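You operate a simulated robot arm through the tools that you are given. There is no shell and no other tool. Be economical: measure what you need, move in short steps, check, and stop when the job is done.

You are at the controls of a simulated robot arm. One attempt, no reset.

TASK
When the spinner stops, put its two tubes in the grey rack, shut the hood and dial to 0.

Only the result counts: the job must be done as asked and must still hold three seconds after the hand-in. Knocking over, shifting, dropping, spilling or breaking anything else fails it.

THE ROBOT
A 6-joint arm with a two-finger parallel gripper, fixed in place. Base frame: the origin is at the foot of the arm, x ahead of it, y to its left, z up. Lengths are in m, angles in rad, forces in N, time in s.
With the tool pointing down near the work surface it reaches from about 0.14 to 0.58 m from the base axis. Its first joint turns from -1.152 to 1.152 rad. Payload 2.1 kg.
The TCP is the grasp point between the finger pads, 0.03 m short of the fingertips. In the tool frame z runs along the fingers and y along their closing line. Largest opening 0.094 m; finger width 0.028, thickness 0.01; the body of the gripper, 0.05 by 0.096 m, starts 0.055 m behind the TCP.
Orientation is that of the tool frame in the base frame, as a unit quaternion [x, y, z, w]. With the fingers straight down and closing along the base's y, the tool's x points along the base's -x, its y along +y and its z along -z.

THE INTERFACE
- The arm moves only by the tool apply_moves. Its argument "increments" is text: rows parted by semicolons, each of 7 numbers parted by spaces: the turn, a rotation vector about the tool's x, y, z in rad, then the shift along the tool's x, y, z in m, then the gripper command, from -1 (shut) to 1 (fully open), values between in proportion. In form: rx ry rz tx ty tz hand; .... A call has 1 to 8 rows; each row is the pose to reach, as a shift and turn from the pose commanded when the call began, along the tool's axes at that moment. A row lasts 0.2 s, in which the tool goes at most 0.05 m and 0.15 rad; a call with a longer step from one row to the next is refused whole, and so is a gripper value outside its range. A pose out of reach is approached as far as the arm can. The call stops where the force on the tool passes 70 N (or 10 N more than at its start, if that is more) or the arm is blocked; 0.2 s more then pass. The fingers move at their own pace (about 0.072 m/s each) and stop on an object; they squeeze with about 35 N. The grip force told is the motor's: it shows also when the fingers shut on nothing. Time passes only in rows, and 0.2 s behind the last, so rows that repeat a pose let the fingers close. It gives the time, the measured TCP pose, the force on the tool (base axes), the opening and the grip force at its end, in the units of the frame above (readings bear some noise).
- Cameras (640 x 400 px; columns grow to the right, rows downward): "scene" is fixed at [0.0627, -0.3927, 0.5005]; the picture's right is [0.65, -0.76, 0.00], its down [-0.29, -0.25, -0.92] and it looks along [0.70, 0.60, -0.38] (base axes); focal length 245 px, centre (320, 200). "wrist" rides on the gripper at [-0.037, 0, -0.058] in the tool frame; the picture's right is [0.00, -1.00, 0.00], its down [0.97, 0.00, -0.24] and it looks along [0.24, 0.00, 0.97] (tool axes); focal length 218 px, centre (320, 200). There is no depth. A picture from a camera that has moved, and an enlarged one, comes with that camera's place and axes in the base frame and with its lens. The place of the scene camera against the robot may be out by one fixed shift of up to 0.018 m in any direction.
- camera(camera): a new picture of that camera. No time passes.
- inspect(camera, box): a new picture of the part [left, top, right, bottom] of that camera's present view, enlarged. No time passes.
- hand_in(): hands the job in; it is judged then, once.

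Work in short steps. Places have to be worked out from the pictures, the camera data and where the tool is seen: move nearer, look again, correct. Check each grasp and each placing, and mend what went wrong. You have 120 turns and 84 pictures in all, those below and enlarged ones among them. Open the gripper and draw the arm clear of the work before you hand the job in, unless the task says otherwise; then end with one line.

The tools are called after ">>>" by a JSON object that holds its "method" and its "body". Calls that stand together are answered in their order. apply_moves: Moves the arm, as the interface text tells. Its arguments: {"type":"object","properties":{"increments":{"type":"string"}},"required":["increments"]} The other tools are called the same way: camera (camera) takes a picture; inspect (camera, box) takes an enlarged picture of a part of a camera's view; hand_in () hands the job in.

At the start:

```text
clock: 0.0
eef_pos: [0.274, -0.0868, 0.3981]
orientation: [0.001, 1.0, 0.0, 0.0]
force: [0.0, 0.2, -0.1]
grip_width: 0.0946
gripper_force: 0.1
```

scene: 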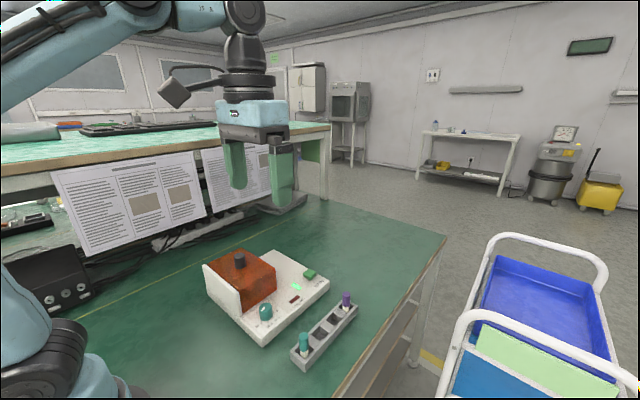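
wrist: 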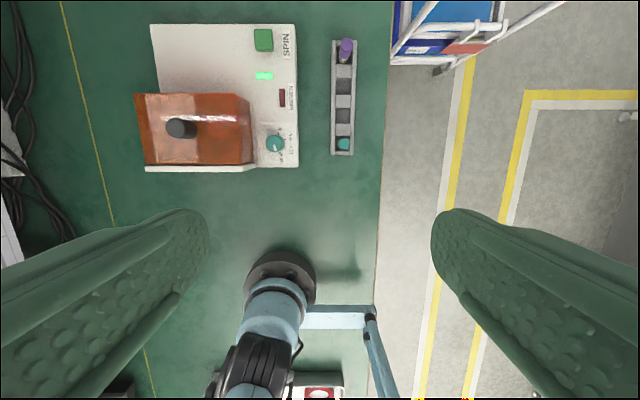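

The spinner has a closed orange hood with a dark knob, a dial, a SPIN button and lamps; the rack beside it already holds two tubes. I'll enlarge both views for detail.

>>> {"method": "inspect", "body": {"camera": "wrist", "box": [120, 10, 380, 180]}}

>>> {"method": "inspect", "body": {"camera": "scene", "box": [190, 235, 370, 375]}}

```text
2.35 times, centred on (250, 95) of wrist
camera zoom: at [0.3113, -0.0873, 0.4554], right [0.0, -1.0, 0.0], down [-0.97, 0.0, 0.24], along [-0.24, 0.0, -0.97], focal length 514 px, centre (485, 447)
```

zoom: 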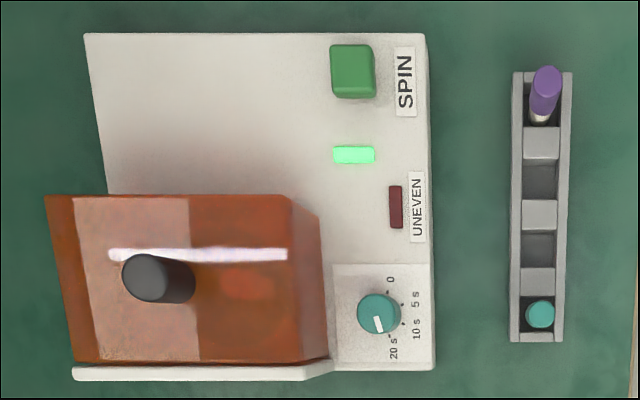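

```text
2.86 times, centred on (280, 305) of scene
camera zoom: at [0.0627, -0.3927, 0.5005], right [0.65, -0.76, 0.0], down [-0.29, -0.25, -0.92], along [0.7, 0.6, -0.38], focal length 699 px, centre (434, -100)
```

zoom: 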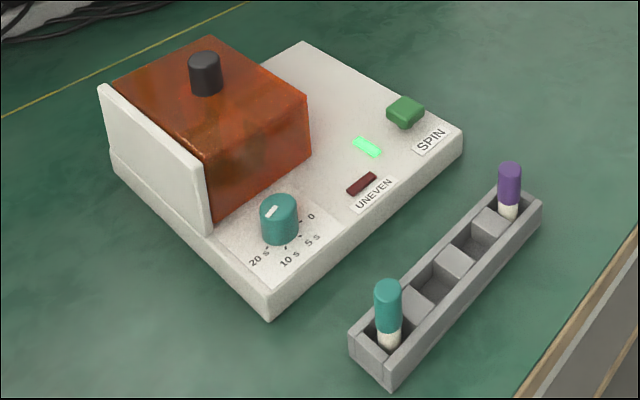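

The base spans about x 0.27–0.51, y −0.05–0.20; the hood knob is near (0.335, 0.12, 0.12) and the dial near (0.315, −0.01). The green lamp is lit, perhaps meaning it's still running; I'll move above the hood for a straight look.

>>> {"method": "apply_moves", "body": {"increments": "0 0 0 0 0.045 0 1; 0 0 0 0 0.09 0 1; 0 0 0 0 0.135 0 1; 0 0 0 0 0.17 0 1; 0 0 0 0 0.17 0 1"}}

>>> {"method": "camera", "body": {"camera": "wrist"}}

>>> {"method": "inspect", "body": {"camera": "scene", "box": [190, 235, 370, 375]}}

```text
clock: 1.2
eef_pos: [0.2736, 0.0813, 0.3979]
orientation: [0.0, 1.0, 0.0, 0.001]
force: [0.0, -0.1, 0.1]
grip_width: 0.0937
gripper_force: 0.0
```

```text
79 pictures are left
camera wrist: at [0.3108, 0.0814, 0.4555], right [0.0, -1.0, 0.0], down [-0.97, 0.0, 0.24], along [-0.24, 0.0, -0.97], focal length 218 px, centre (320, 200)
```

wrist: 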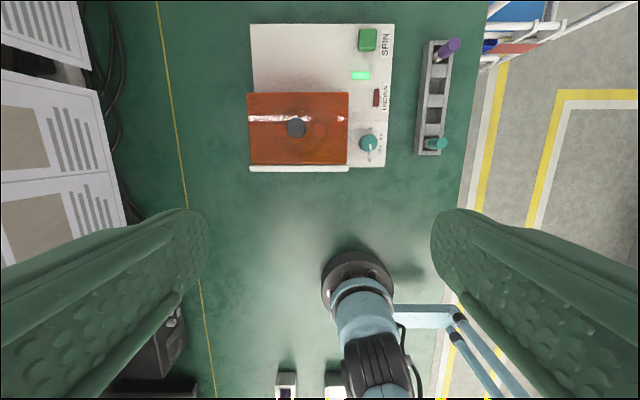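

```text
2.86 times, centred on (280, 305) of scene
camera zoom: at [0.0627, -0.3927, 0.5005], right [0.65, -0.76, 0.0], down [-0.29, -0.25, -0.92], along [0.7, 0.6, -0.38], focal length 699 px, centre (434, -100)
```

zoom: 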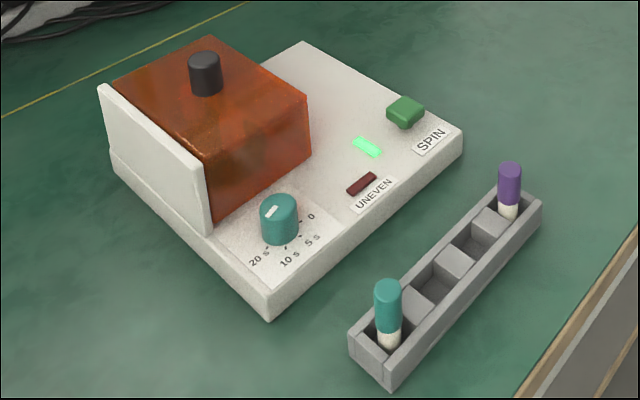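

The knob is centred on the hood near (0.336, 0.117), and the empty plate beyond (+x) matches the hood's footprint, so it may slide. I'll enlarge, then wait and watch the lamp.

>>> {"method": "inspect", "body": {"camera": "wrist", "box": [240, 15, 460, 180]}}

>>> {"method": "apply_moves", "body": {"increments": "0 0 0 0 0.02 0 1; 0 0 0 0 0.04 0 1; 0 0 0 0 0.04 0 1; 0 0 0 0 0.04 0 1; 0 0 0 0 0.04 0 1; 0 0 0 0 0.04 0 1; 0 0 0 0 0.04 0 1; 0 0 0 0 0.04 0 1"}}

>>> {"method": "inspect", "body": {"camera": "wrist", "box": [240, 15, 460, 180]}}

```text
2.42 times, centred on (350, 98) of wrist
camera zoom: at [0.3108, 0.0814, 0.4555], right [0.0, -1.0, 0.0], down [-0.97, 0.0, 0.24], along [-0.24, 0.0, -0.97], focal length 529 px, centre (247, 448)
```

zoom: 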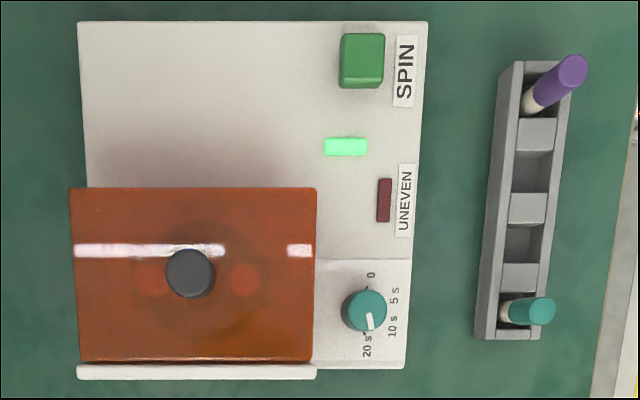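

```text
clock: 3.0
eef_pos: [0.2728, 0.1216, 0.3975]
orientation: [0.0, 1.0, 0.0, 0.001]
force: [-1.1, 0.6, 0.4]
grip_width: 0.0938
gripper_force: 0.0
```

```text
2.42 times, centred on (350, 98) of wrist
camera zoom: at [0.311, 0.1217, 0.4558], right [0.0, -1.0, 0.0], down [-0.97, 0.0, 0.24], along [-0.24, 0.0, -0.97], focal length 529 px, centre (247, 448)
```

zoom: 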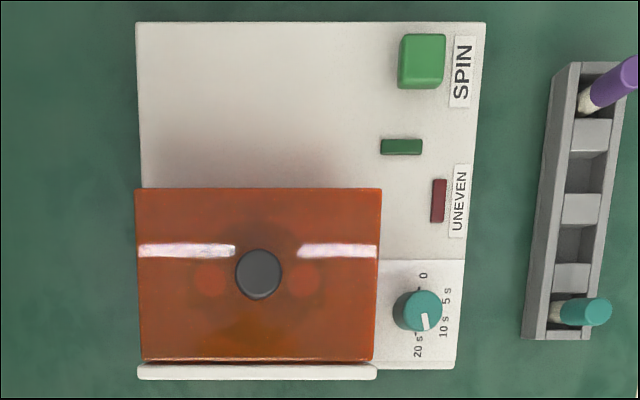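

The green lamp went out, so the spinner has stopped (I'll recheck). Two reddish tubes show through the hood on both sides of the knob along y; I now descend to above the knob.

>>> {"method": "apply_moves", "body": {"increments": "0 0 0 -0.02 -0.002 0.04 1; 0 0 0 -0.04 -0.004 0.08 1; 0 0 0 -0.055 -0.0055 0.12 1; 0 0 0 -0.063 -0.0055 0.16 1; 0 0 0 -0.063 -0.0055 0.195 1; 0 0 0 -0.063 -0.0055 0.195 1"}}

>>> {"method": "camera", "body": {"camera": "wrist"}}

>>> {"method": "inspect", "body": {"camera": "scene", "box": [180, 195, 370, 345]}}

```text
clock: 4.4
eef_pos: [0.3351, 0.1155, 0.204]
orientation: [-0.001, 1.0, 0.001, 0.001]
force: [0.9, 0.0, 0.3]
grip_width: 0.0943
gripper_force: 0.0
```

```text
75 pictures are left
camera wrist: at [0.3743, 0.1166, 0.2613], right [0.0, -1.0, 0.0], down [-0.97, 0.0, 0.24], along [-0.24, 0.0, -0.97], focal length 218 px, centre (320, 200)
```

wrist: 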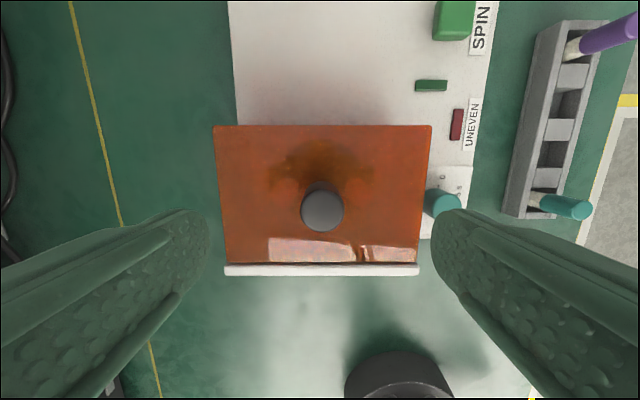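

```text
2.67 times, centred on (275, 270) of scene
camera zoom: at [0.0626, -0.3927, 0.5005], right [0.65, -0.76, 0.0], down [-0.29, -0.25, -0.92], along [0.7, 0.6, -0.38], focal length 652 px, centre (440, 13)
```

zoom: 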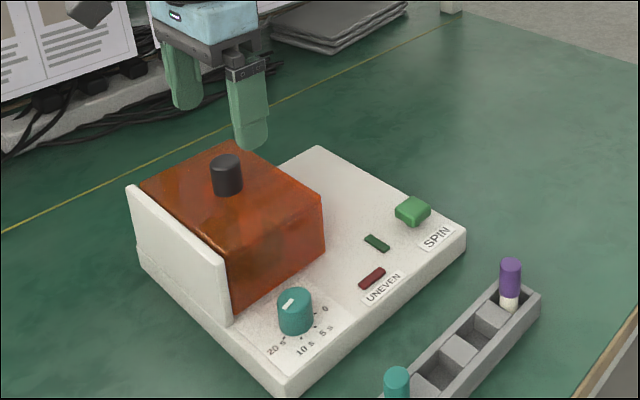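

The lamp is still off. Knob centre reads (0.333, 0.115), top about z 0.115; I go down to TCP z≈0.128 (tips ≈0.098) and close.

>>> {"method": "apply_moves", "body": {"increments": "0 0 0 0.001 0 0.035 1; 0 0 0 0.001 0 0.06 1; 0 0 0 0.001 0 0.076 1; 0 0 0 0.001 0 0.076 1"}}

>>> {"method": "inspect", "body": {"camera": "scene", "box": [180, 195, 370, 345]}}

```text
clock: 5.2
eef_pos: [0.3363, 0.1196, 0.1341]
orientation: [0.0, 1.0, 0.0, 0.001]
force: [-0.1, -2.1, 21.2]
grip_width: 0.0936
gripper_force: 0.0
stopped in row 4: the force on the tool passed its limit (the readings are from after the stop); the commanded pose is now the measured one
```

```text
2.67 times, centred on (275, 270) of scene
camera zoom: at [0.0626, -0.3928, 0.5004], right [0.65, -0.76, 0.0], down [-0.29, -0.25, -0.92], along [0.7, 0.6, -0.38], focal length 652 px, centre (440, 13)
```

zoom: 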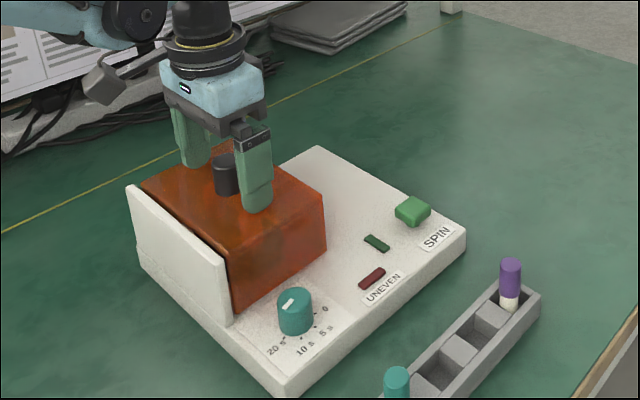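

The fingertips touched the hood top (z≈0.103). I'll lift 4 mm, re-centre on y and close on the knob.

>>> {"method": "apply_moves", "body": {"increments": "0 0 0 0.002 -0.004 -0.005 1; 0 0 0 0.002 -0.004 -0.005 -1; 0 0 0 0.002 -0.004 -0.005 -1; 0 0 0 0.002 -0.004 -0.005 -1; 0 0 0 0.002 -0.004 -0.005 -1"}}

>>> {"method": "inspect", "body": {"camera": "scene", "box": [180, 195, 370, 345]}}

>>> {"method": "camera", "body": {"camera": "wrist"}}

```text
clock: 6.4
eef_pos: [0.3334, 0.1152, 0.1387]
orientation: [0.001, 1.0, -0.001, 0.0]
force: [-0.5, -9.7, 0.9]
grip_width: 0.0277
gripper_force: 45.2
```

```text
2.67 times, centred on (275, 270) of scene
camera zoom: at [0.0626, -0.3928, 0.5005], right [0.65, -0.76, 0.0], down [-0.29, -0.25, -0.92], along [0.7, 0.6, -0.38], focal length 652 px, centre (440, 13)
```

zoom: 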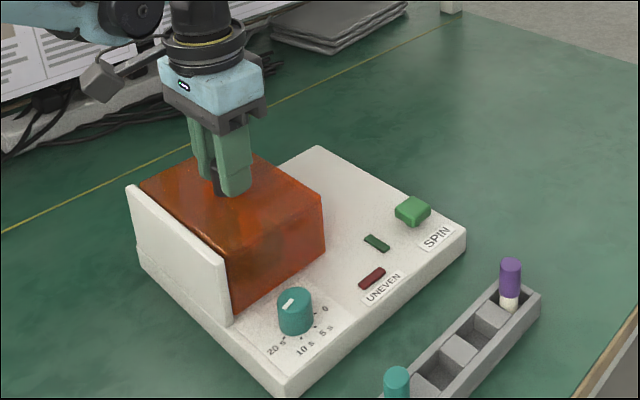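

```text
71 pictures are left
camera wrist: at [0.3715, 0.1153, 0.1969], right [0.0, -1.0, 0.0], down [-0.97, 0.0, 0.24], along [-0.24, 0.0, -0.97], focal length 218 px, centre (320, 200)
```

wrist: 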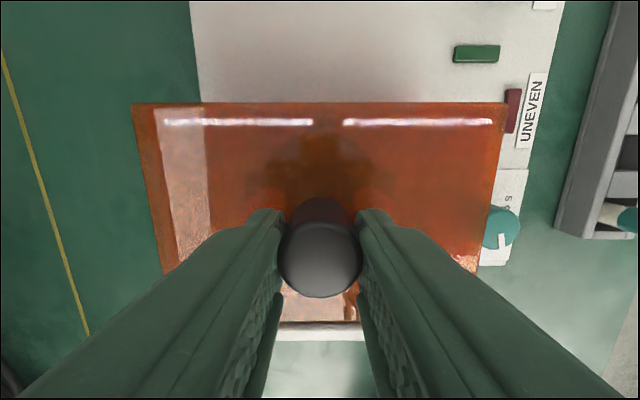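

The knob is gripped (28 mm). I test a small slide toward +x and read the force.

>>> {"method": "apply_moves", "body": {"increments": "0 0 0 -0.003 0 0 -1; 0 0 0 -0.006 0 0 -1; 0 0 0 -0.009 0 0 -1; 0 0 0 -0.012 0 0 -1"}}

>>> {"method": "inspect", "body": {"camera": "scene", "box": [180, 195, 370, 345]}}

```text
clock: 7.4
eef_pos: [0.3466, 0.1158, 0.1395]
orientation: [0.0, 1.0, -0.001, -0.001]
force: [-1.2, -7.5, 24.8]
grip_width: 0.0275
gripper_force: 45.2
```

```text
2.67 times, centred on (275, 270) of scene
camera zoom: at [0.0626, -0.3928, 0.5004], right [0.65, -0.76, 0.0], down [-0.29, -0.25, -0.92], along [0.7, 0.6, -0.38], focal length 652 px, centre (440, 13)
```

zoom: 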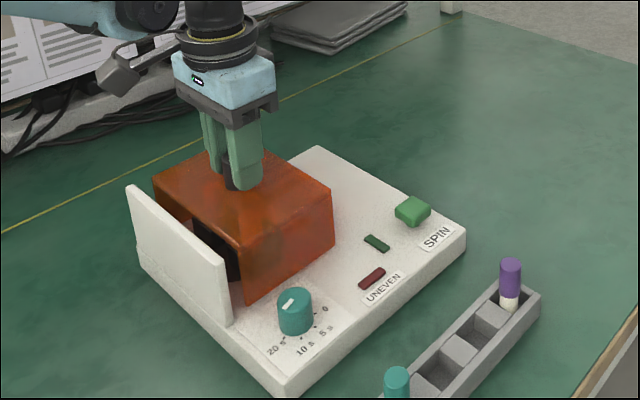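

The hood slides with little resistance, revealing an open back. I continue sliding about 10 cm, easing upward 1 mm to relieve the vertical load.

>>> {"method": "apply_moves", "body": {"increments": "0 0 0 -0.012 0 -0.001 -1; 0 0 0 -0.026 0 -0.001 -1; 0 0 0 -0.04 0 -0.001 -1; 0 0 0 -0.054 0 -0.001 -1; 0 0 0 -0.068 0 -0.001 -1; 0 0 0 -0.082 0 -0.001 -1; 0 0 0 -0.094 0 -0.001 -1; 0 0 0 -0.094 0 -0.001 -1"}}

>>> {"method": "inspect", "body": {"camera": "scene", "box": [180, 195, 370, 345]}}

```text
clock: 9.2
eef_pos: [0.4394, 0.1146, 0.1389]
orientation: [0.001, 1.0, -0.002, -0.002]
force: [-16.8, -17.4, -28.9]
grip_width: 0.0275
gripper_force: 44.8
```

```text
2.67 times, centred on (275, 270) of scene
camera zoom: at [0.0628, -0.3927, 0.5005], right [0.65, -0.76, 0.0], down [-0.29, -0.25, -0.92], along [0.7, 0.6, -0.38], focal length 652 px, centre (440, 13)
```

zoom: 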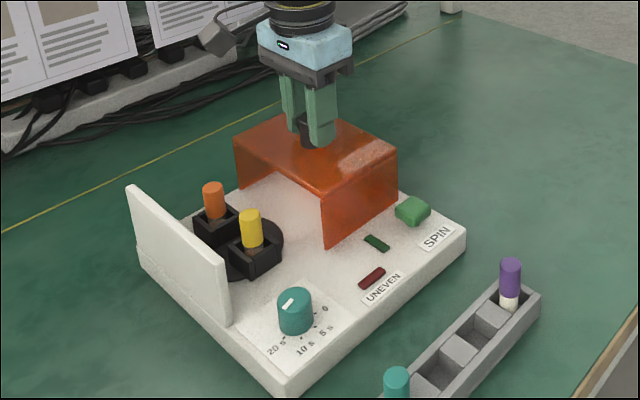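

The hood is open at its stop and the rotor with orange and yellow-capped tubes is clear. I release the knob, rise, and move back for a wrist view.

>>> {"method": "apply_moves", "body": {"increments": "0 0 0 0.002 0 0 -1; 0 0 0 0.002 0 0 0.2; 0 0 0 0.002 0 0 0.2; 0 0 0 0.002 0 0 0.2; 0 0 0 0.002 0 -0.04 0.2; 0 0 0 0.03 0 -0.085 0.2; 0 0 0 0.07 0 -0.11 0.2; 0 0 0 0.1 0 -0.13 0.2"}}

>>> {"method": "camera", "body": {"camera": "wrist"}}

>>> {"method": "inspect", "body": {"camera": "scene", "box": [180, 195, 370, 345]}}

```text
refused: row 6 steps farther than a row can; nothing moved
```

```text
68 pictures are left
camera wrist: at [0.4771, 0.1154, 0.1971], right [0.0, -1.0, 0.0], down [-0.97, 0.0, 0.25], along [-0.25, 0.0, -0.97], focal length 218 px, centre (320, 200)
```

wrist: 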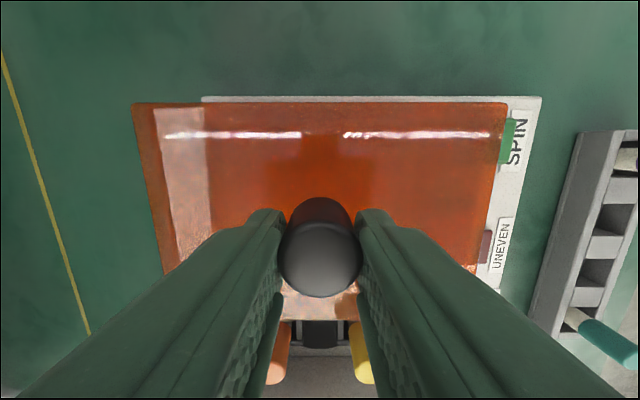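

```text
2.67 times, centred on (275, 270) of scene
camera zoom: at [0.0628, -0.3927, 0.5005], right [0.65, -0.76, 0.0], down [-0.29, -0.25, -0.92], along [0.7, 0.6, -0.38], focal length 652 px, centre (440, 13)
```

zoom: 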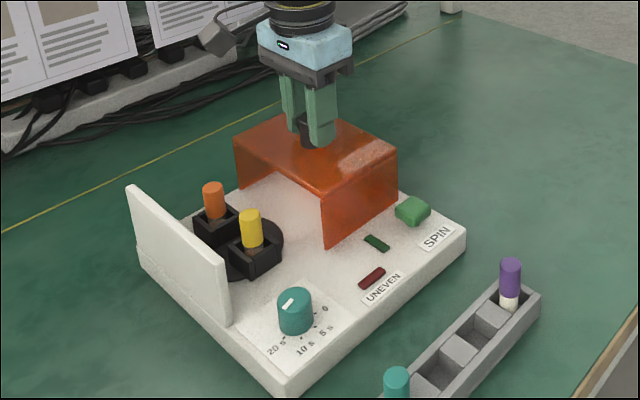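

Row 6 was too long; I repeat with smaller steps.

>>> {"method": "apply_moves", "body": {"increments": "0 0 0 0.001 0 0 0.2; 0 0 0 0.001 0 0 0.2; 0 0 0 0.001 0 0 0.2; 0 0 0 0.001 0 -0.03 0.2; 0 0 0 0.02 0 -0.065 0.2; 0 0 0 0.05 0 -0.09 0.2; 0 0 0 0.09 0 -0.11 0.2; 0 0 0 0.12 0 -0.13 0.2"}}

>>> {"method": "camera", "body": {"camera": "wrist"}}

>>> {"method": "inspect", "body": {"camera": "scene", "box": [180, 195, 370, 345]}}

```text
clock: 11.0
eef_pos: [0.3216, 0.1157, 0.2705]
orientation: [0.001, 1.0, -0.001, 0.0]
force: [1.0, 0.3, 0.6]
grip_width: 0.0567
gripper_force: 0.0
```

```text
66 pictures are left
camera wrist: at [0.3593, 0.1154, 0.3281], right [0.0, -1.0, 0.0], down [-0.97, 0.0, 0.24], along [-0.24, 0.0, -0.97], focal length 218 px, centre (320, 200)
```

wrist: 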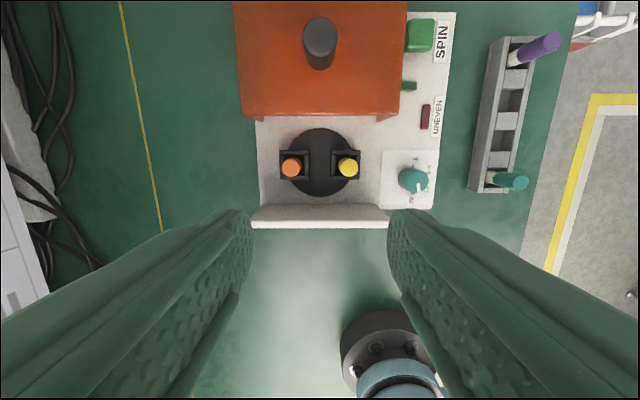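

```text
2.67 times, centred on (275, 270) of scene
camera zoom: at [0.0627, -0.3927, 0.5005], right [0.65, -0.76, 0.0], down [-0.29, -0.25, -0.92], along [0.7, 0.6, -0.38], focal length 652 px, centre (440, 13)
```

zoom: 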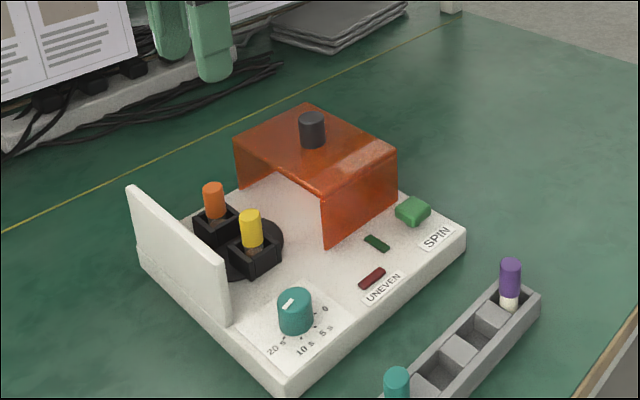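

The hood stays open. I enlarge the rotor and the rack for accurate tube and slot positions.

>>> {"method": "inspect", "body": {"camera": "wrist", "box": [250, 120, 390, 210]}}

>>> {"method": "inspect", "body": {"camera": "wrist", "box": [400, 20, 600, 210]}}

>>> {"method": "inspect", "body": {"camera": "scene", "box": [225, 250, 295, 300]}}

```text
4.44 times, centred on (320, 165) of wrist
camera zoom: at [0.3593, 0.1154, 0.3281], right [0.0, -1.0, 0.0], down [-0.97, 0.0, 0.24], along [-0.24, 0.0, -0.97], focal length 970 px, centre (320, 356)
```

zoom: 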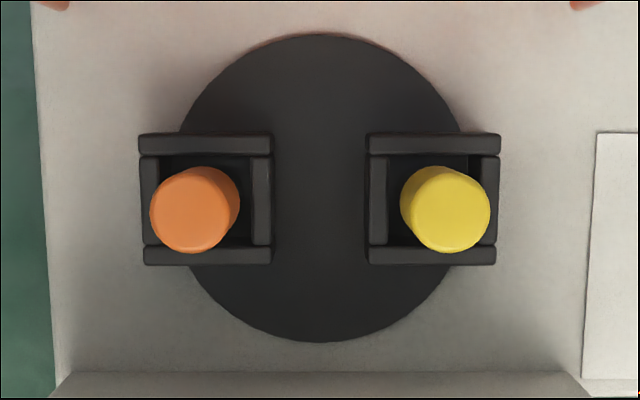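

```text
2.11 times, centred on (500, 115) of wrist
camera zoom: at [0.3593, 0.1154, 0.3281], right [0.0, -1.0, 0.0], down [-0.97, 0.0, 0.24], along [-0.24, 0.0, -0.97], focal length 460 px, centre (-59, 379)
```

zoom: 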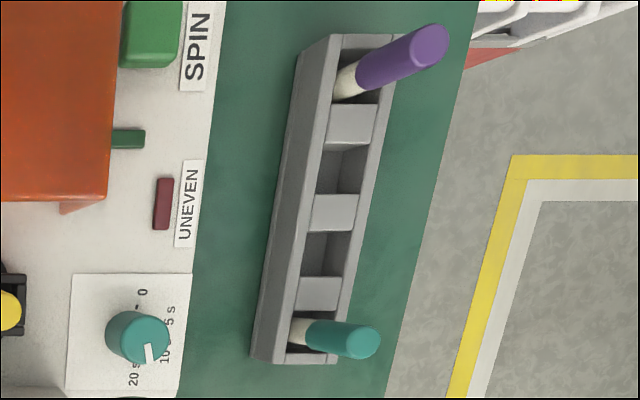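

```text
8.00 times, centred on (260, 275) of scene
camera zoom: at [0.0627, -0.3927, 0.5005], right [0.65, -0.76, 0.0], down [-0.29, -0.25, -0.92], along [0.7, 0.6, -0.38], focal length 1957 px, centre (800, -400)
```

zoom: 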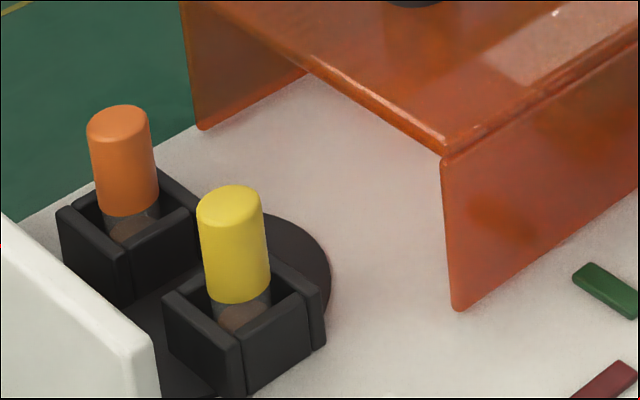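

Tubes: orange near (0.337, 0.147), yellow near (0.337, 0.083), caps about z 0.048–0.082, 21 mm wide. Before grasping I look straight down at the rack to locate its two free middle slots.

>>> {"method": "apply_moves", "body": {"increments": "0 0 0 -0.005 -0.045 0 0.2; 0 0 0 -0.01 -0.09 0 0.2; 0 0 0 -0.015 -0.135 0 0.2; 0 0 0 -0.02 -0.18 0 0.2; 0 0 0 -0.025 -0.22 0 0.2; 0 0 0 -0.03 -0.245 0 0.2; 0 0 0 -0.03 -0.245 0 0.2"}}

>>> {"method": "inspect", "body": {"camera": "wrist", "box": [240, 0, 400, 200]}}

>>> {"method": "inspect", "body": {"camera": "scene", "box": [280, 280, 370, 380]}}

```text
clock: 12.6
eef_pos: [0.3507, -0.132, 0.2695]
orientation: [0.0, 1.0, -0.001, -0.001]
force: [0.3, 0.0, -0.6]
grip_width: 0.0568
gripper_force: 0.1
```

```text
2.00 times, centred on (320, 100) of wrist
camera zoom: at [0.388, -0.1316, 0.3275], right [0.0, -1.0, 0.0], down [-0.97, 0.0, 0.24], along [-0.24, 0.0, -0.97], focal length 436 px, centre (320, 400)
```

zoom: 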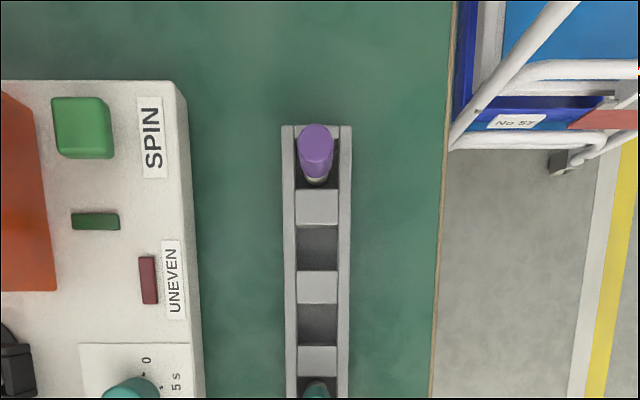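

```text
4.00 times, centred on (325, 330) of scene
camera zoom: at [0.0626, -0.3928, 0.5005], right [0.65, -0.76, 0.0], down [-0.29, -0.25, -0.92], along [0.7, 0.6, -0.38], focal length 979 px, centre (300, -320)
```

zoom: 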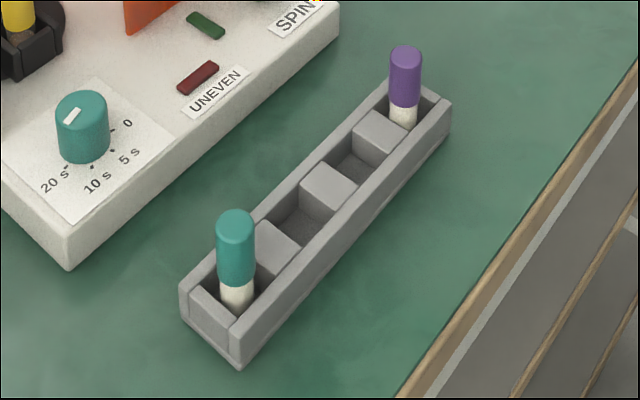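

Free slots come out at (0.415, −0.130) and (0.367, −0.130), ~27 mm square, rim about z 0.04. Combining views, cap tops in the rotor are at z≈0.091 and in the rack ≈0.069. I go above the yellow tube first.

>>> {"method": "apply_moves", "body": {"increments": "0 0 0 0.003 0.045 0 0.2; 0 0 0 0.006 0.09 0 0.2; 0 0 0 0.009 0.135 0 0.2; 0 0 0 0.012 0.18 0 0.2; 0 0 0 0.0125 0.216 0.02 0.2; 0 0 0 0.0125 0.216 0.06 0.2; 0 0 0 0.0125 0.216 0.1 0.2; 0 0 0 0.0125 0.216 0.12 0.2"}}

>>> {"method": "camera", "body": {"camera": "wrist"}}

>>> {"method": "inspect", "body": {"camera": "scene", "box": [190, 195, 330, 310]}}

```text
clock: 14.4
eef_pos: [0.3385, 0.0883, 0.1488]
orientation: [0.0, 1.0, -0.001, -0.001]
force: [-0.4, -0.3, -0.7]
grip_width: 0.0562
gripper_force: 0.0
```

```text
59 pictures are left
camera wrist: at [0.3753, 0.0877, 0.2068], right [0.0, -1.0, 0.0], down [-0.97, 0.0, 0.24], along [-0.24, 0.0, -0.97], focal length 218 px, centre (320, 200)
```

wrist: 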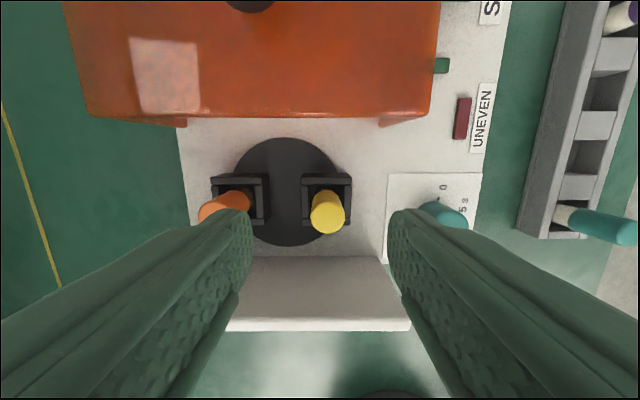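

```text
3.48 times, centred on (260, 252) of scene
camera zoom: at [0.0627, -0.3927, 0.5005], right [0.65, -0.76, 0.0], down [-0.29, -0.25, -0.92], along [0.7, 0.6, -0.38], focal length 851 px, centre (529, 17)
```

zoom: 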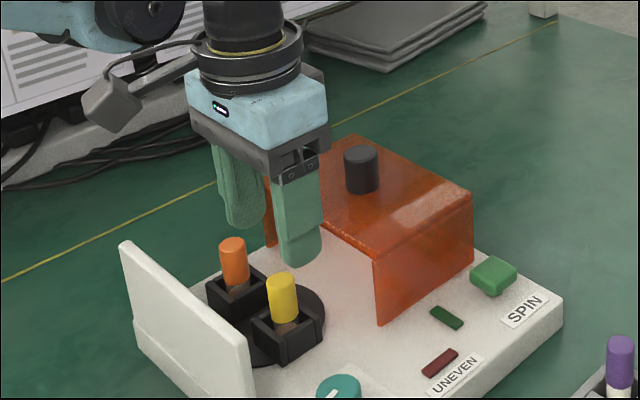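

Yellow cap centre is at about (0.3375, 0.083); I shift −4 mm in y and descend to TCP z≈0.099, then close.

>>> {"method": "apply_moves", "body": {"increments": "0 0 0 0.001 -0.004 0.01 0.2; 0 0 0 0.001 -0.004 0.03 0.2; 0 0 0 0.001 -0.004 0.05 0.2; 0 0 0 0.001 -0.004 0.05 0.2; 0 0 0 0.001 -0.004 0.05 0.2"}}

>>> {"method": "inspect", "body": {"camera": "scene", "box": [190, 195, 330, 310]}}

>>> {"method": "camera", "body": {"camera": "wrist"}}

```text
clock: 15.6
eef_pos: [0.3357, 0.0821, 0.0983]
orientation: [0.0, 1.0, 0.0, -0.001]
force: [-0.2, 0.0, 0.2]
grip_width: 0.0564
gripper_force: 0.1
```

```text
3.48 times, centred on (260, 252) of scene
camera zoom: at [0.0627, -0.3927, 0.5005], right [0.65, -0.76, 0.0], down [-0.29, -0.25, -0.92], along [0.7, 0.6, -0.38], focal length 851 px, centre (529, 17)
```

zoom: 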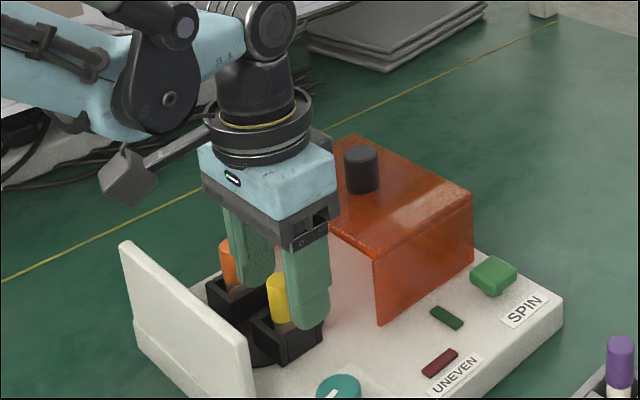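

```text
56 pictures are left
camera wrist: at [0.3734, 0.0825, 0.1573], right [0.0, -1.0, 0.0], down [-0.97, 0.0, 0.24], along [-0.24, 0.0, -0.97], focal length 218 px, centre (320, 200)
```

wrist: 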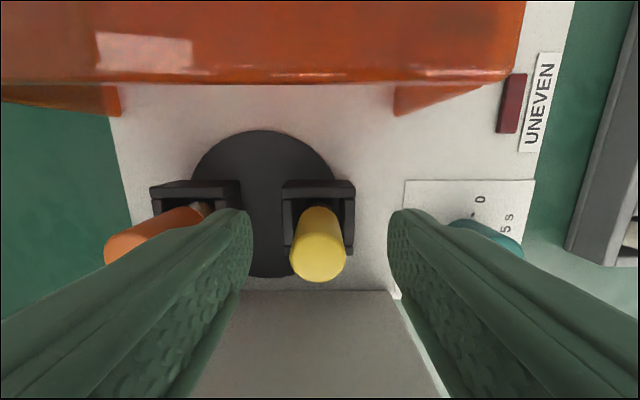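

The cap sits centred between the fingers. I close on it.

>>> {"method": "apply_moves", "body": {"increments": "0 0 0 0 0 0 -0.4; 0 0 0 0 0 0 -1; 0 0 0 0 0 0 -1; 0 0 0 0 0 0 -1"}}

```text
clock: 16.6
eef_pos: [0.3349, 0.082, 0.0991]
orientation: [0.0, 1.0, -0.001, -0.001]
force: [-0.3, -0.3, -0.3]
grip_width: 0.0186
gripper_force: 35.4
```

Gripped at 18.6 mm. I lift straight up 3 cm, then higher, and check.

>>> {"method": "apply_moves", "body": {"increments": "0 0 0 0 0 -0.02 -1; 0 0 0 0 0 -0.045 -1; 0 0 0 0 0 -0.075 -1; 0 0 0 0 0 -0.105 -1; 0 0 0 0 0 -0.105 -1"}}

>>> {"method": "inspect", "body": {"camera": "scene", "box": [190, 165, 330, 310]}}

```text
clock: 17.8
eef_pos: [0.3364, 0.0815, 0.2053]
orientation: [-0.001, 1.0, -0.001, -0.001]
force: [-0.7, 0.7, 0.6]
grip_width: 0.0186
gripper_force: 34.9
```

```text
2.76 times, centred on (260, 238) of scene
camera zoom: at [0.0627, -0.3927, 0.5005], right [0.65, -0.76, 0.0], down [-0.29, -0.25, -0.92], along [0.7, 0.6, -0.38], focal length 675 px, centre (486, 97)
```

zoom: 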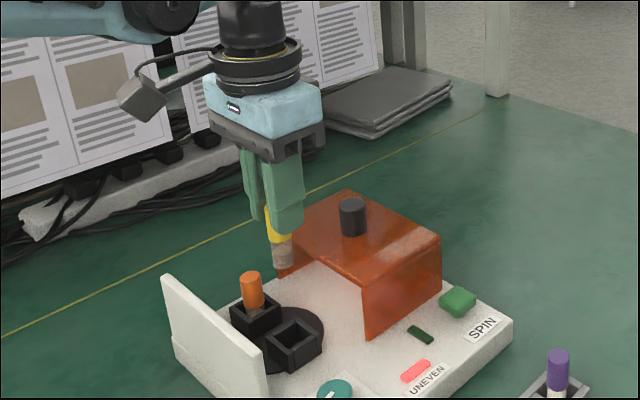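

The yellow tube is out. I carry it at z≈0.205 to above the farther free slot (0.415, −0.130).

>>> {"method": "apply_moves", "body": {"increments": "0 0 0 0 -0.04 0 -1; 0 0 0 -0.005 -0.08 0 -1; 0 0 0 -0.02 -0.12 0 -1; 0 0 0 -0.04 -0.155 0 -1; 0 0 0 -0.06 -0.185 0 -1; 0 0 0 -0.0785 -0.2115 0 -1; 0 0 0 -0.0785 -0.2115 0.04 -1; 0 0 0 -0.0785 -0.2115 0.06 -1"}}

>>> {"method": "camera", "body": {"camera": "wrist"}}

>>> {"method": "inspect", "body": {"camera": "scene", "box": [270, 240, 390, 380]}}

```text
clock: 19.6
eef_pos: [0.415, -0.1307, 0.1429]
orientation: [0.0, 1.0, -0.001, 0.0]
force: [0.2, 0.0, 0.4]
grip_width: 0.0184
gripper_force: 35.3
```

```text
54 pictures are left
camera wrist: at [0.4524, -0.1306, 0.2019], right [0.0, -1.0, 0.0], down [-0.97, 0.0, 0.24], along [-0.24, 0.0, -0.97], focal length 218 px, centre (320, 200)
```

wrist: 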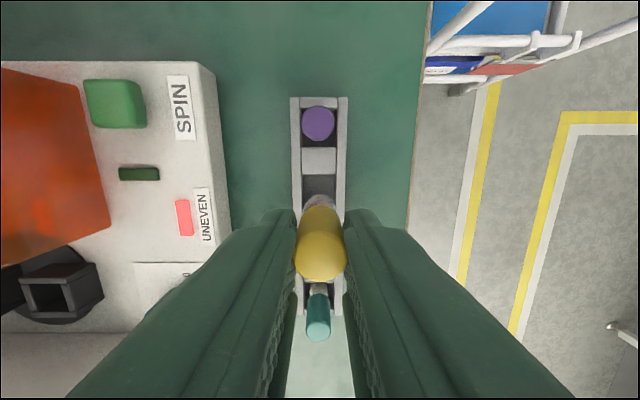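

```text
2.86 times, centred on (330, 310) of scene
camera zoom: at [0.0627, -0.3928, 0.5005], right [0.65, -0.76, 0.0], down [-0.29, -0.25, -0.92], along [0.7, 0.6, -0.38], focal length 699 px, centre (291, -114)
```

zoom: 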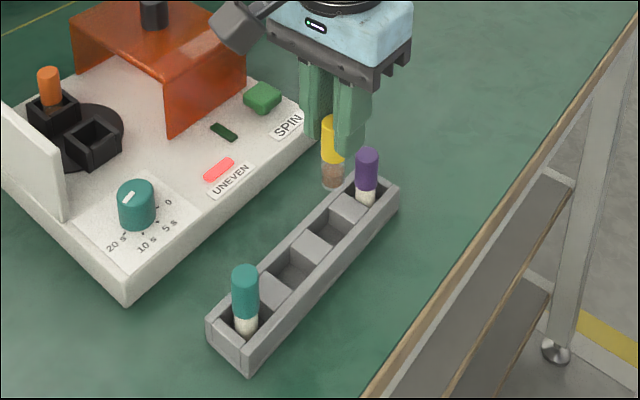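

Centreline matches (y≈−0.1306); the slot centre refines to x≈0.4165. I shift +1.5 mm and lower part way, then check.

>>> {"method": "apply_moves", "body": {"increments": "0 0 0 -0.0015 0 0.015 -1; 0 0 0 -0.0015 0 0.03 -1; 0 0 0 -0.0015 0 0.03 -1"}}

>>> {"method": "inspect", "body": {"camera": "scene", "box": [290, 250, 380, 350]}}

>>> {"method": "inspect", "body": {"camera": "wrist", "box": [260, 60, 380, 180]}}

```text
clock: 20.4
eef_pos: [0.4165, -0.1304, 0.1137]
orientation: [0.0, 1.0, -0.001, -0.001]
force: [0.0, 0.0, 0.4]
grip_width: 0.0184
gripper_force: 34.5
```

```text
4.00 times, centred on (335, 300) of scene
camera zoom: at [0.0627, -0.3927, 0.5005], right [0.65, -0.76, 0.0], down [-0.29, -0.25, -0.92], along [0.7, 0.6, -0.38], focal length 979 px, centre (260, -200)
```

zoom: 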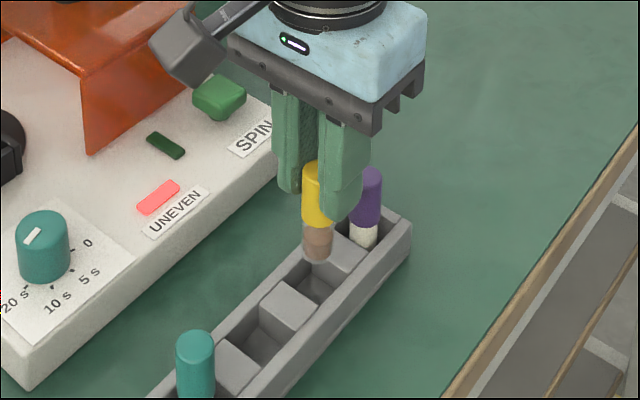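

```text
3.33 times, centred on (320, 120) of wrist
camera zoom: at [0.4544, -0.1296, 0.1722], right [0.0, -1.0, 0.0], down [-0.97, 0.0, 0.24], along [-0.24, 0.0, -0.97], focal length 728 px, centre (320, 467)
```

zoom: 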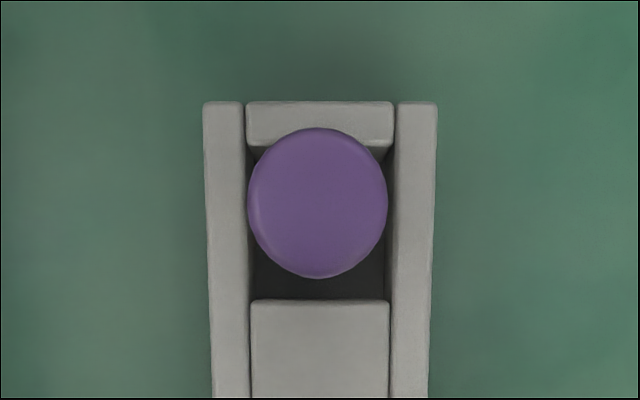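

Alignment looks right, with the tube just above the slot. I lower to TCP z≈0.078 in small steps.

>>> {"method": "apply_moves", "body": {"increments": "0 0 0 0 0 0.01 -1; 0 0 0 0 0 0.02 -1; 0 0 0 0 0 0.03 -1; 0 0 0 0 0 0.035 -1; 0 0 0 0 0 0.035 -1"}}

>>> {"method": "inspect", "body": {"camera": "scene", "box": [290, 250, 380, 350]}}

```text
clock: 21.6
eef_pos: [0.4157, -0.1297, 0.0785]
orientation: [0.0, 1.0, -0.001, -0.001]
force: [0.3, -0.6, 0.4]
grip_width: 0.0184
gripper_force: 35.1
```

```text
4.00 times, centred on (335, 300) of scene
camera zoom: at [0.0627, -0.3927, 0.5005], right [0.65, -0.76, 0.0], down [-0.29, -0.25, -0.92], along [0.7, 0.6, -0.38], focal length 979 px, centre (260, -200)
```

zoom: 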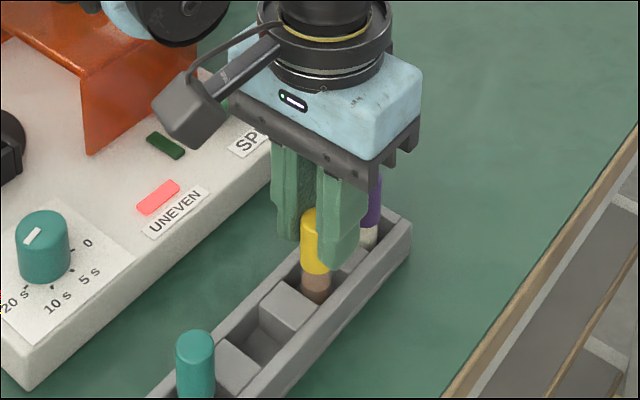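

No floor contact yet. I lower in 1 mm rows, watching the force.

>>> {"method": "apply_moves", "body": {"increments": "0 0 0 0 0 0.001 -1; 0 0 0 0 0 0.002 -1; 0 0 0 0 0 0.003 -1"}}

```text
clock: 22.4
eef_pos: [0.4161, -0.1299, 0.0757]
orientation: [0.0, 1.0, -0.001, 0.0]
force: [0.6, -0.4, 0.5]
grip_width: 0.0184
gripper_force: 34.9
```

>>> {"method": "inspect", "body": {"camera": "scene", "box": [310, 280, 360, 330]}}

>>> {"method": "apply_moves", "body": {"increments": "0 0 0 0 0 0.001 -1; 0 0 0 0 0 0.002 -1; 0 0 0 0 0 0.003 -1"}}

```text
8.00 times, centred on (335, 305) of scene
camera zoom: at [0.0627, -0.3927, 0.5005], right [0.65, -0.76, 0.0], down [-0.29, -0.25, -0.92], along [0.7, 0.6, -0.38], focal length 1957 px, centre (200, -640)
```

zoom: 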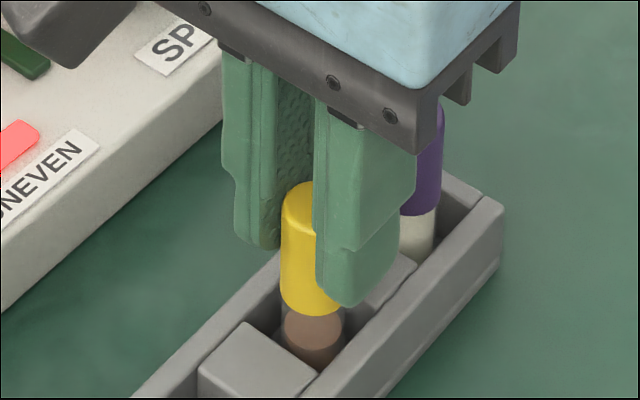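

```text
clock: 23.2
eef_pos: [0.4173, -0.1294, 0.0746]
orientation: [0.0, 1.0, -0.002, -0.001]
force: [-2.4, 0.5, 31.9]
grip_width: 0.0186
gripper_force: 35.3
```

Upward force of 32 N at z 0.0746: the tube is seated on the slot floor. I ease up 1 mm, open modestly and rise.

>>> {"method": "apply_moves", "body": {"increments": "0 0 0 0 0 -0.0025 -1; 0 0 0 0 0 -0.0025 -0.1; 0 0 0 0 0 -0.0025 -0.1; 0 0 0 0 0 -0.0025 -0.1; 0 0 0 0 0 -0.03 -0.1; 0 0 0 0 0 -0.07 -0.1; 0 0 0 0 0 -0.11 -0.1; 0 0 0 0 0 -0.13 -0.1"}}

>>> {"method": "inspect", "body": {"camera": "scene", "box": [290, 250, 380, 350]}}

>>> {"method": "camera", "body": {"camera": "wrist"}}

```text
clock: 25.0
eef_pos: [0.4169, -0.129, 0.204]
orientation: [0.0, 1.0, -0.001, -0.002]
force: [0.0, -1.0, -1.1]
grip_width: 0.0422
gripper_force: 0.0
```

```text
4.00 times, centred on (335, 300) of scene
camera zoom: at [0.0626, -0.3927, 0.5005], right [0.65, -0.76, 0.0], down [-0.29, -0.25, -0.92], along [0.7, 0.6, -0.38], focal length 979 px, centre (260, -200)
```

zoom: 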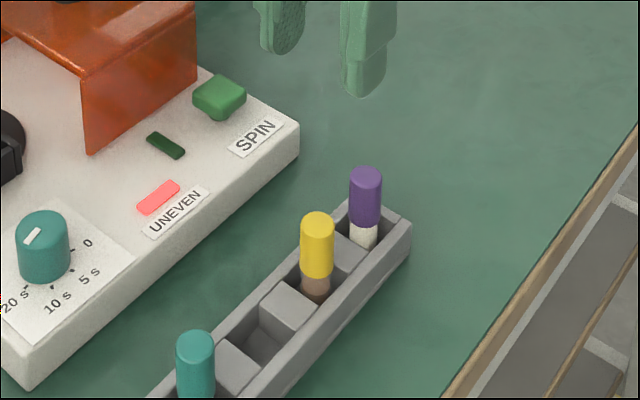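

```text
47 pictures are left
camera wrist: at [0.4539, -0.129, 0.2619], right [0.0, -1.0, 0.0], down [-0.97, 0.0, 0.24], along [-0.24, 0.0, -0.97], focal length 218 px, centre (320, 200)
```

wrist: 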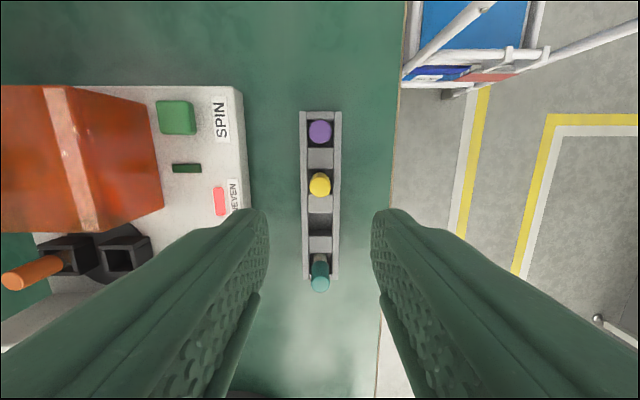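

Yellow is seated in the rack upright. Next I fly to above the orange tube at about (0.337, 0.1455).

>>> {"method": "apply_moves", "body": {"increments": "0 0 0 0.01 0.042 0 0.2; 0 0 0 0.025 0.084 0 0.2; 0 0 0 0.04 0.126 0 0.2; 0 0 0 0.055 0.168 0 0.2; 0 0 0 0.07 0.21 0 0.2; 0 0 0 0.08 0.252 0 0.2; 0 0 0 0.08 0.2745 0.025 0.2; 0 0 0 0.08 0.2745 0.055 0.2"}}

>>> {"method": "camera", "body": {"camera": "wrist"}}

```text
clock: 26.8
eef_pos: [0.3366, 0.1463, 0.1486]
orientation: [0.0, 1.0, -0.001, -0.001]
force: [0.5, 0.6, -1.2]
grip_width: 0.0564
gripper_force: 0.1
```

```text
46 pictures are left
camera wrist: at [0.374, 0.1463, 0.2061], right [0.0, -1.0, 0.0], down [-0.97, 0.0, 0.24], along [-0.24, 0.0, -0.97], focal length 218 px, centre (320, 200)
```

wrist: 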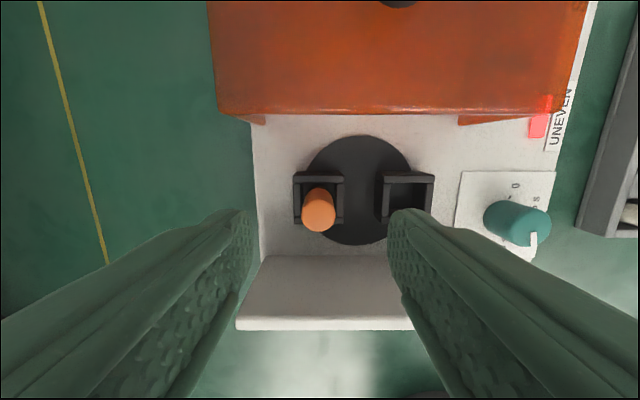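

The orange cap is centred within ~1 mm. I descend to z≈0.099 and close.

>>> {"method": "apply_moves", "body": {"increments": "0 0 0 0 0.001 0.015 0.2; 0 0 0 0 0.001 0.035 0.2; 0 0 0 0 0.001 0.0495 0.2; 0 0 0 0 0.001 0.0495 0.2; 0 0 0 0 0.001 0.0495 -1; 0 0 0 0 0.001 0.0495 -1; 0 0 0 0 0.001 0.0495 -1; 0 0 0 0 0.001 0.0495 -1"}}

>>> {"method": "camera", "body": {"camera": "wrist"}}

```text
clock: 28.6
eef_pos: [0.3362, 0.145, 0.0976]
orientation: [0.0, 1.0, -0.001, 0.0]
force: [0.3, 0.5, 0.1]
grip_width: 0.0183
gripper_force: 34.9
```

```text
45 pictures are left
camera wrist: at [0.3742, 0.1461, 0.156], right [0.0, -1.0, 0.0], down [-0.97, 0.0, 0.24], along [-0.24, 0.0, -0.97], focal length 218 px, centre (320, 200)
```

wrist: 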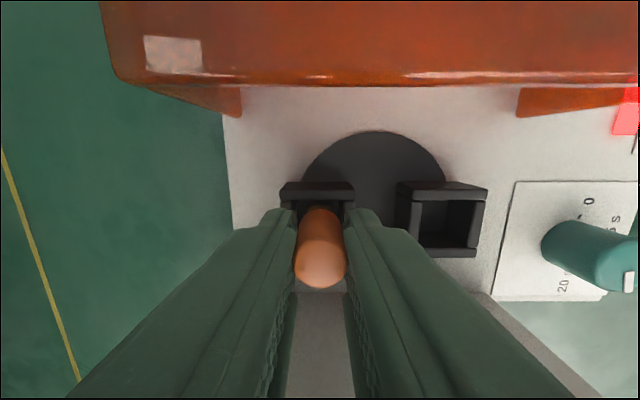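

Gripped at 18.3 mm. I lift straight up.

>>> {"method": "apply_moves", "body": {"increments": "0 0 0 0 0 -0.02 -1; 0 0 0 0 0 -0.045 -1; 0 0 0 0 0 -0.075 -1; 0 0 0 0 0 -0.105 -1; 0 0 0 0 0 -0.105 -1"}}

>>> {"method": "inspect", "body": {"camera": "scene", "box": [190, 165, 330, 310]}}

```text
clock: 29.8
eef_pos: [0.3364, 0.1456, 0.2036]
orientation: [0.0, 1.0, -0.001, -0.001]
force: [0.4, 0.0, -0.1]
grip_width: 0.0183
gripper_force: 35.0
```

```text
2.76 times, centred on (260, 238) of scene
camera zoom: at [0.0627, -0.3927, 0.5005], right [0.65, -0.76, 0.0], down [-0.29, -0.25, -0.92], along [0.7, 0.6, -0.38], focal length 675 px, centre (486, 97)
```

zoom: 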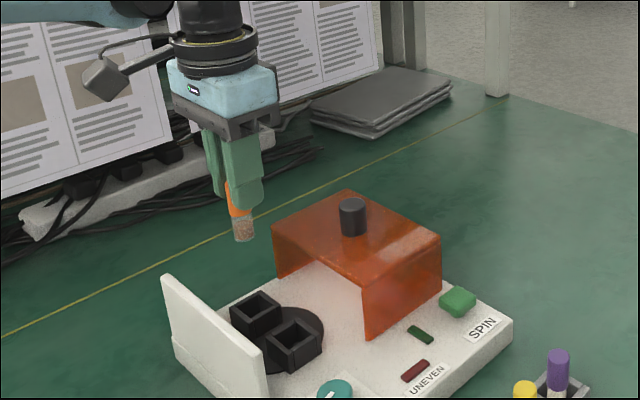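

The orange tube is out. I carry it to above the remaining slot (0.3685, −0.130).

>>> {"method": "apply_moves", "body": {"increments": "0 0 0 0 -0.045 0 -1; 0 0 0 -0.005 -0.09 0 -1; 0 0 0 -0.01 -0.135 0 -1; 0 0 0 -0.015 -0.18 0 -1; 0 0 0 -0.025 -0.225 0 -1; 0 0 0 -0.032 -0.26 0 -1; 0 0 0 -0.032 -0.2755 0.03 -1; 0 0 0 -0.032 -0.2755 0.06 -1"}}

>>> {"method": "camera", "body": {"camera": "wrist"}}

```text
clock: 31.6
eef_pos: [0.3671, -0.129, 0.1424]
orientation: [0.0, 1.0, -0.001, -0.001]
force: [-0.3, -0.7, -0.6]
grip_width: 0.0185
gripper_force: 34.6
```

```text
43 pictures are left
camera wrist: at [0.4053, -0.1285, 0.2017], right [0.0, -1.0, 0.0], down [-0.97, 0.0, 0.24], along [-0.24, 0.0, -0.97], focal length 218 px, centre (320, 200)
```

wrist: 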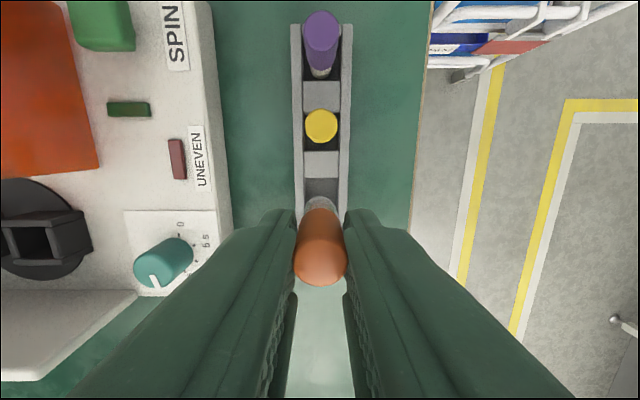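

Alignment is within ~1.5 mm. I shift −1 mm in x and −1 mm in y, then lower to z≈0.077.

>>> {"method": "apply_moves", "body": {"increments": "0 0 0 0.001 -0.001 0.015 -1; 0 0 0 0.001 -0.001 0.03 -1; 0 0 0 0.001 -0.001 0.04 -1; 0 0 0 0.001 -0.001 0.05 -1; 0 0 0 0.001 -0.001 0.06 -1; 0 0 0 0.001 -0.001 0.065 -1; 0 0 0 0.001 -0.001 0.065 -1"}}

>>> {"method": "inspect", "body": {"camera": "scene", "box": [280, 270, 370, 370]}}

```text
clock: 33.2
eef_pos: [0.3674, -0.13, 0.0788]
orientation: [0.0, 1.0, -0.001, 0.0]
force: [0.2, -0.4, -0.8]
grip_width: 0.0185
gripper_force: 35.1
```

```text
4.00 times, centred on (325, 320) of scene
camera zoom: at [0.0627, -0.3927, 0.5005], right [0.65, -0.76, 0.0], down [-0.29, -0.25, -0.92], along [0.7, 0.6, -0.38], focal length 979 px, centre (300, -280)
```

zoom: 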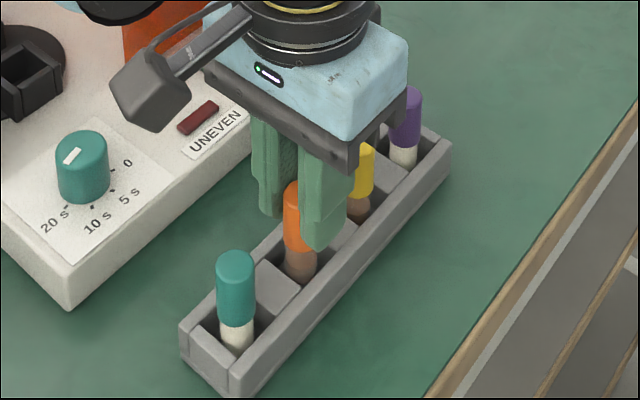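

The tube is in the slot with no contact yet; I lower the last millimetres.

>>> {"method": "apply_moves", "body": {"increments": "0 0 0 0 0 0.001 -1; 0 0 0 0 0 0.002 -1; 0 0 0 0 0 0.003 -1; 0 0 0 0 0 0.004 -1"}}

```text
clock: 34.2
eef_pos: [0.3679, -0.1304, 0.0752]
orientation: [-0.001, 1.0, -0.001, -0.001]
force: [0.4, 0.2, -0.8]
grip_width: 0.0185
gripper_force: 35.0
```

>>> {"method": "apply_moves", "body": {"increments": "0 0 0 0 0 0.001 -1; 0 0 0 0 0 0.002 -1"}}

```text
clock: 34.8
eef_pos: [0.3683, -0.1311, 0.0733]
orientation: [0.001, 1.0, -0.001, -0.001]
force: [-0.7, -1.3, 24.1]
grip_width: 0.0182
gripper_force: 35.6
```

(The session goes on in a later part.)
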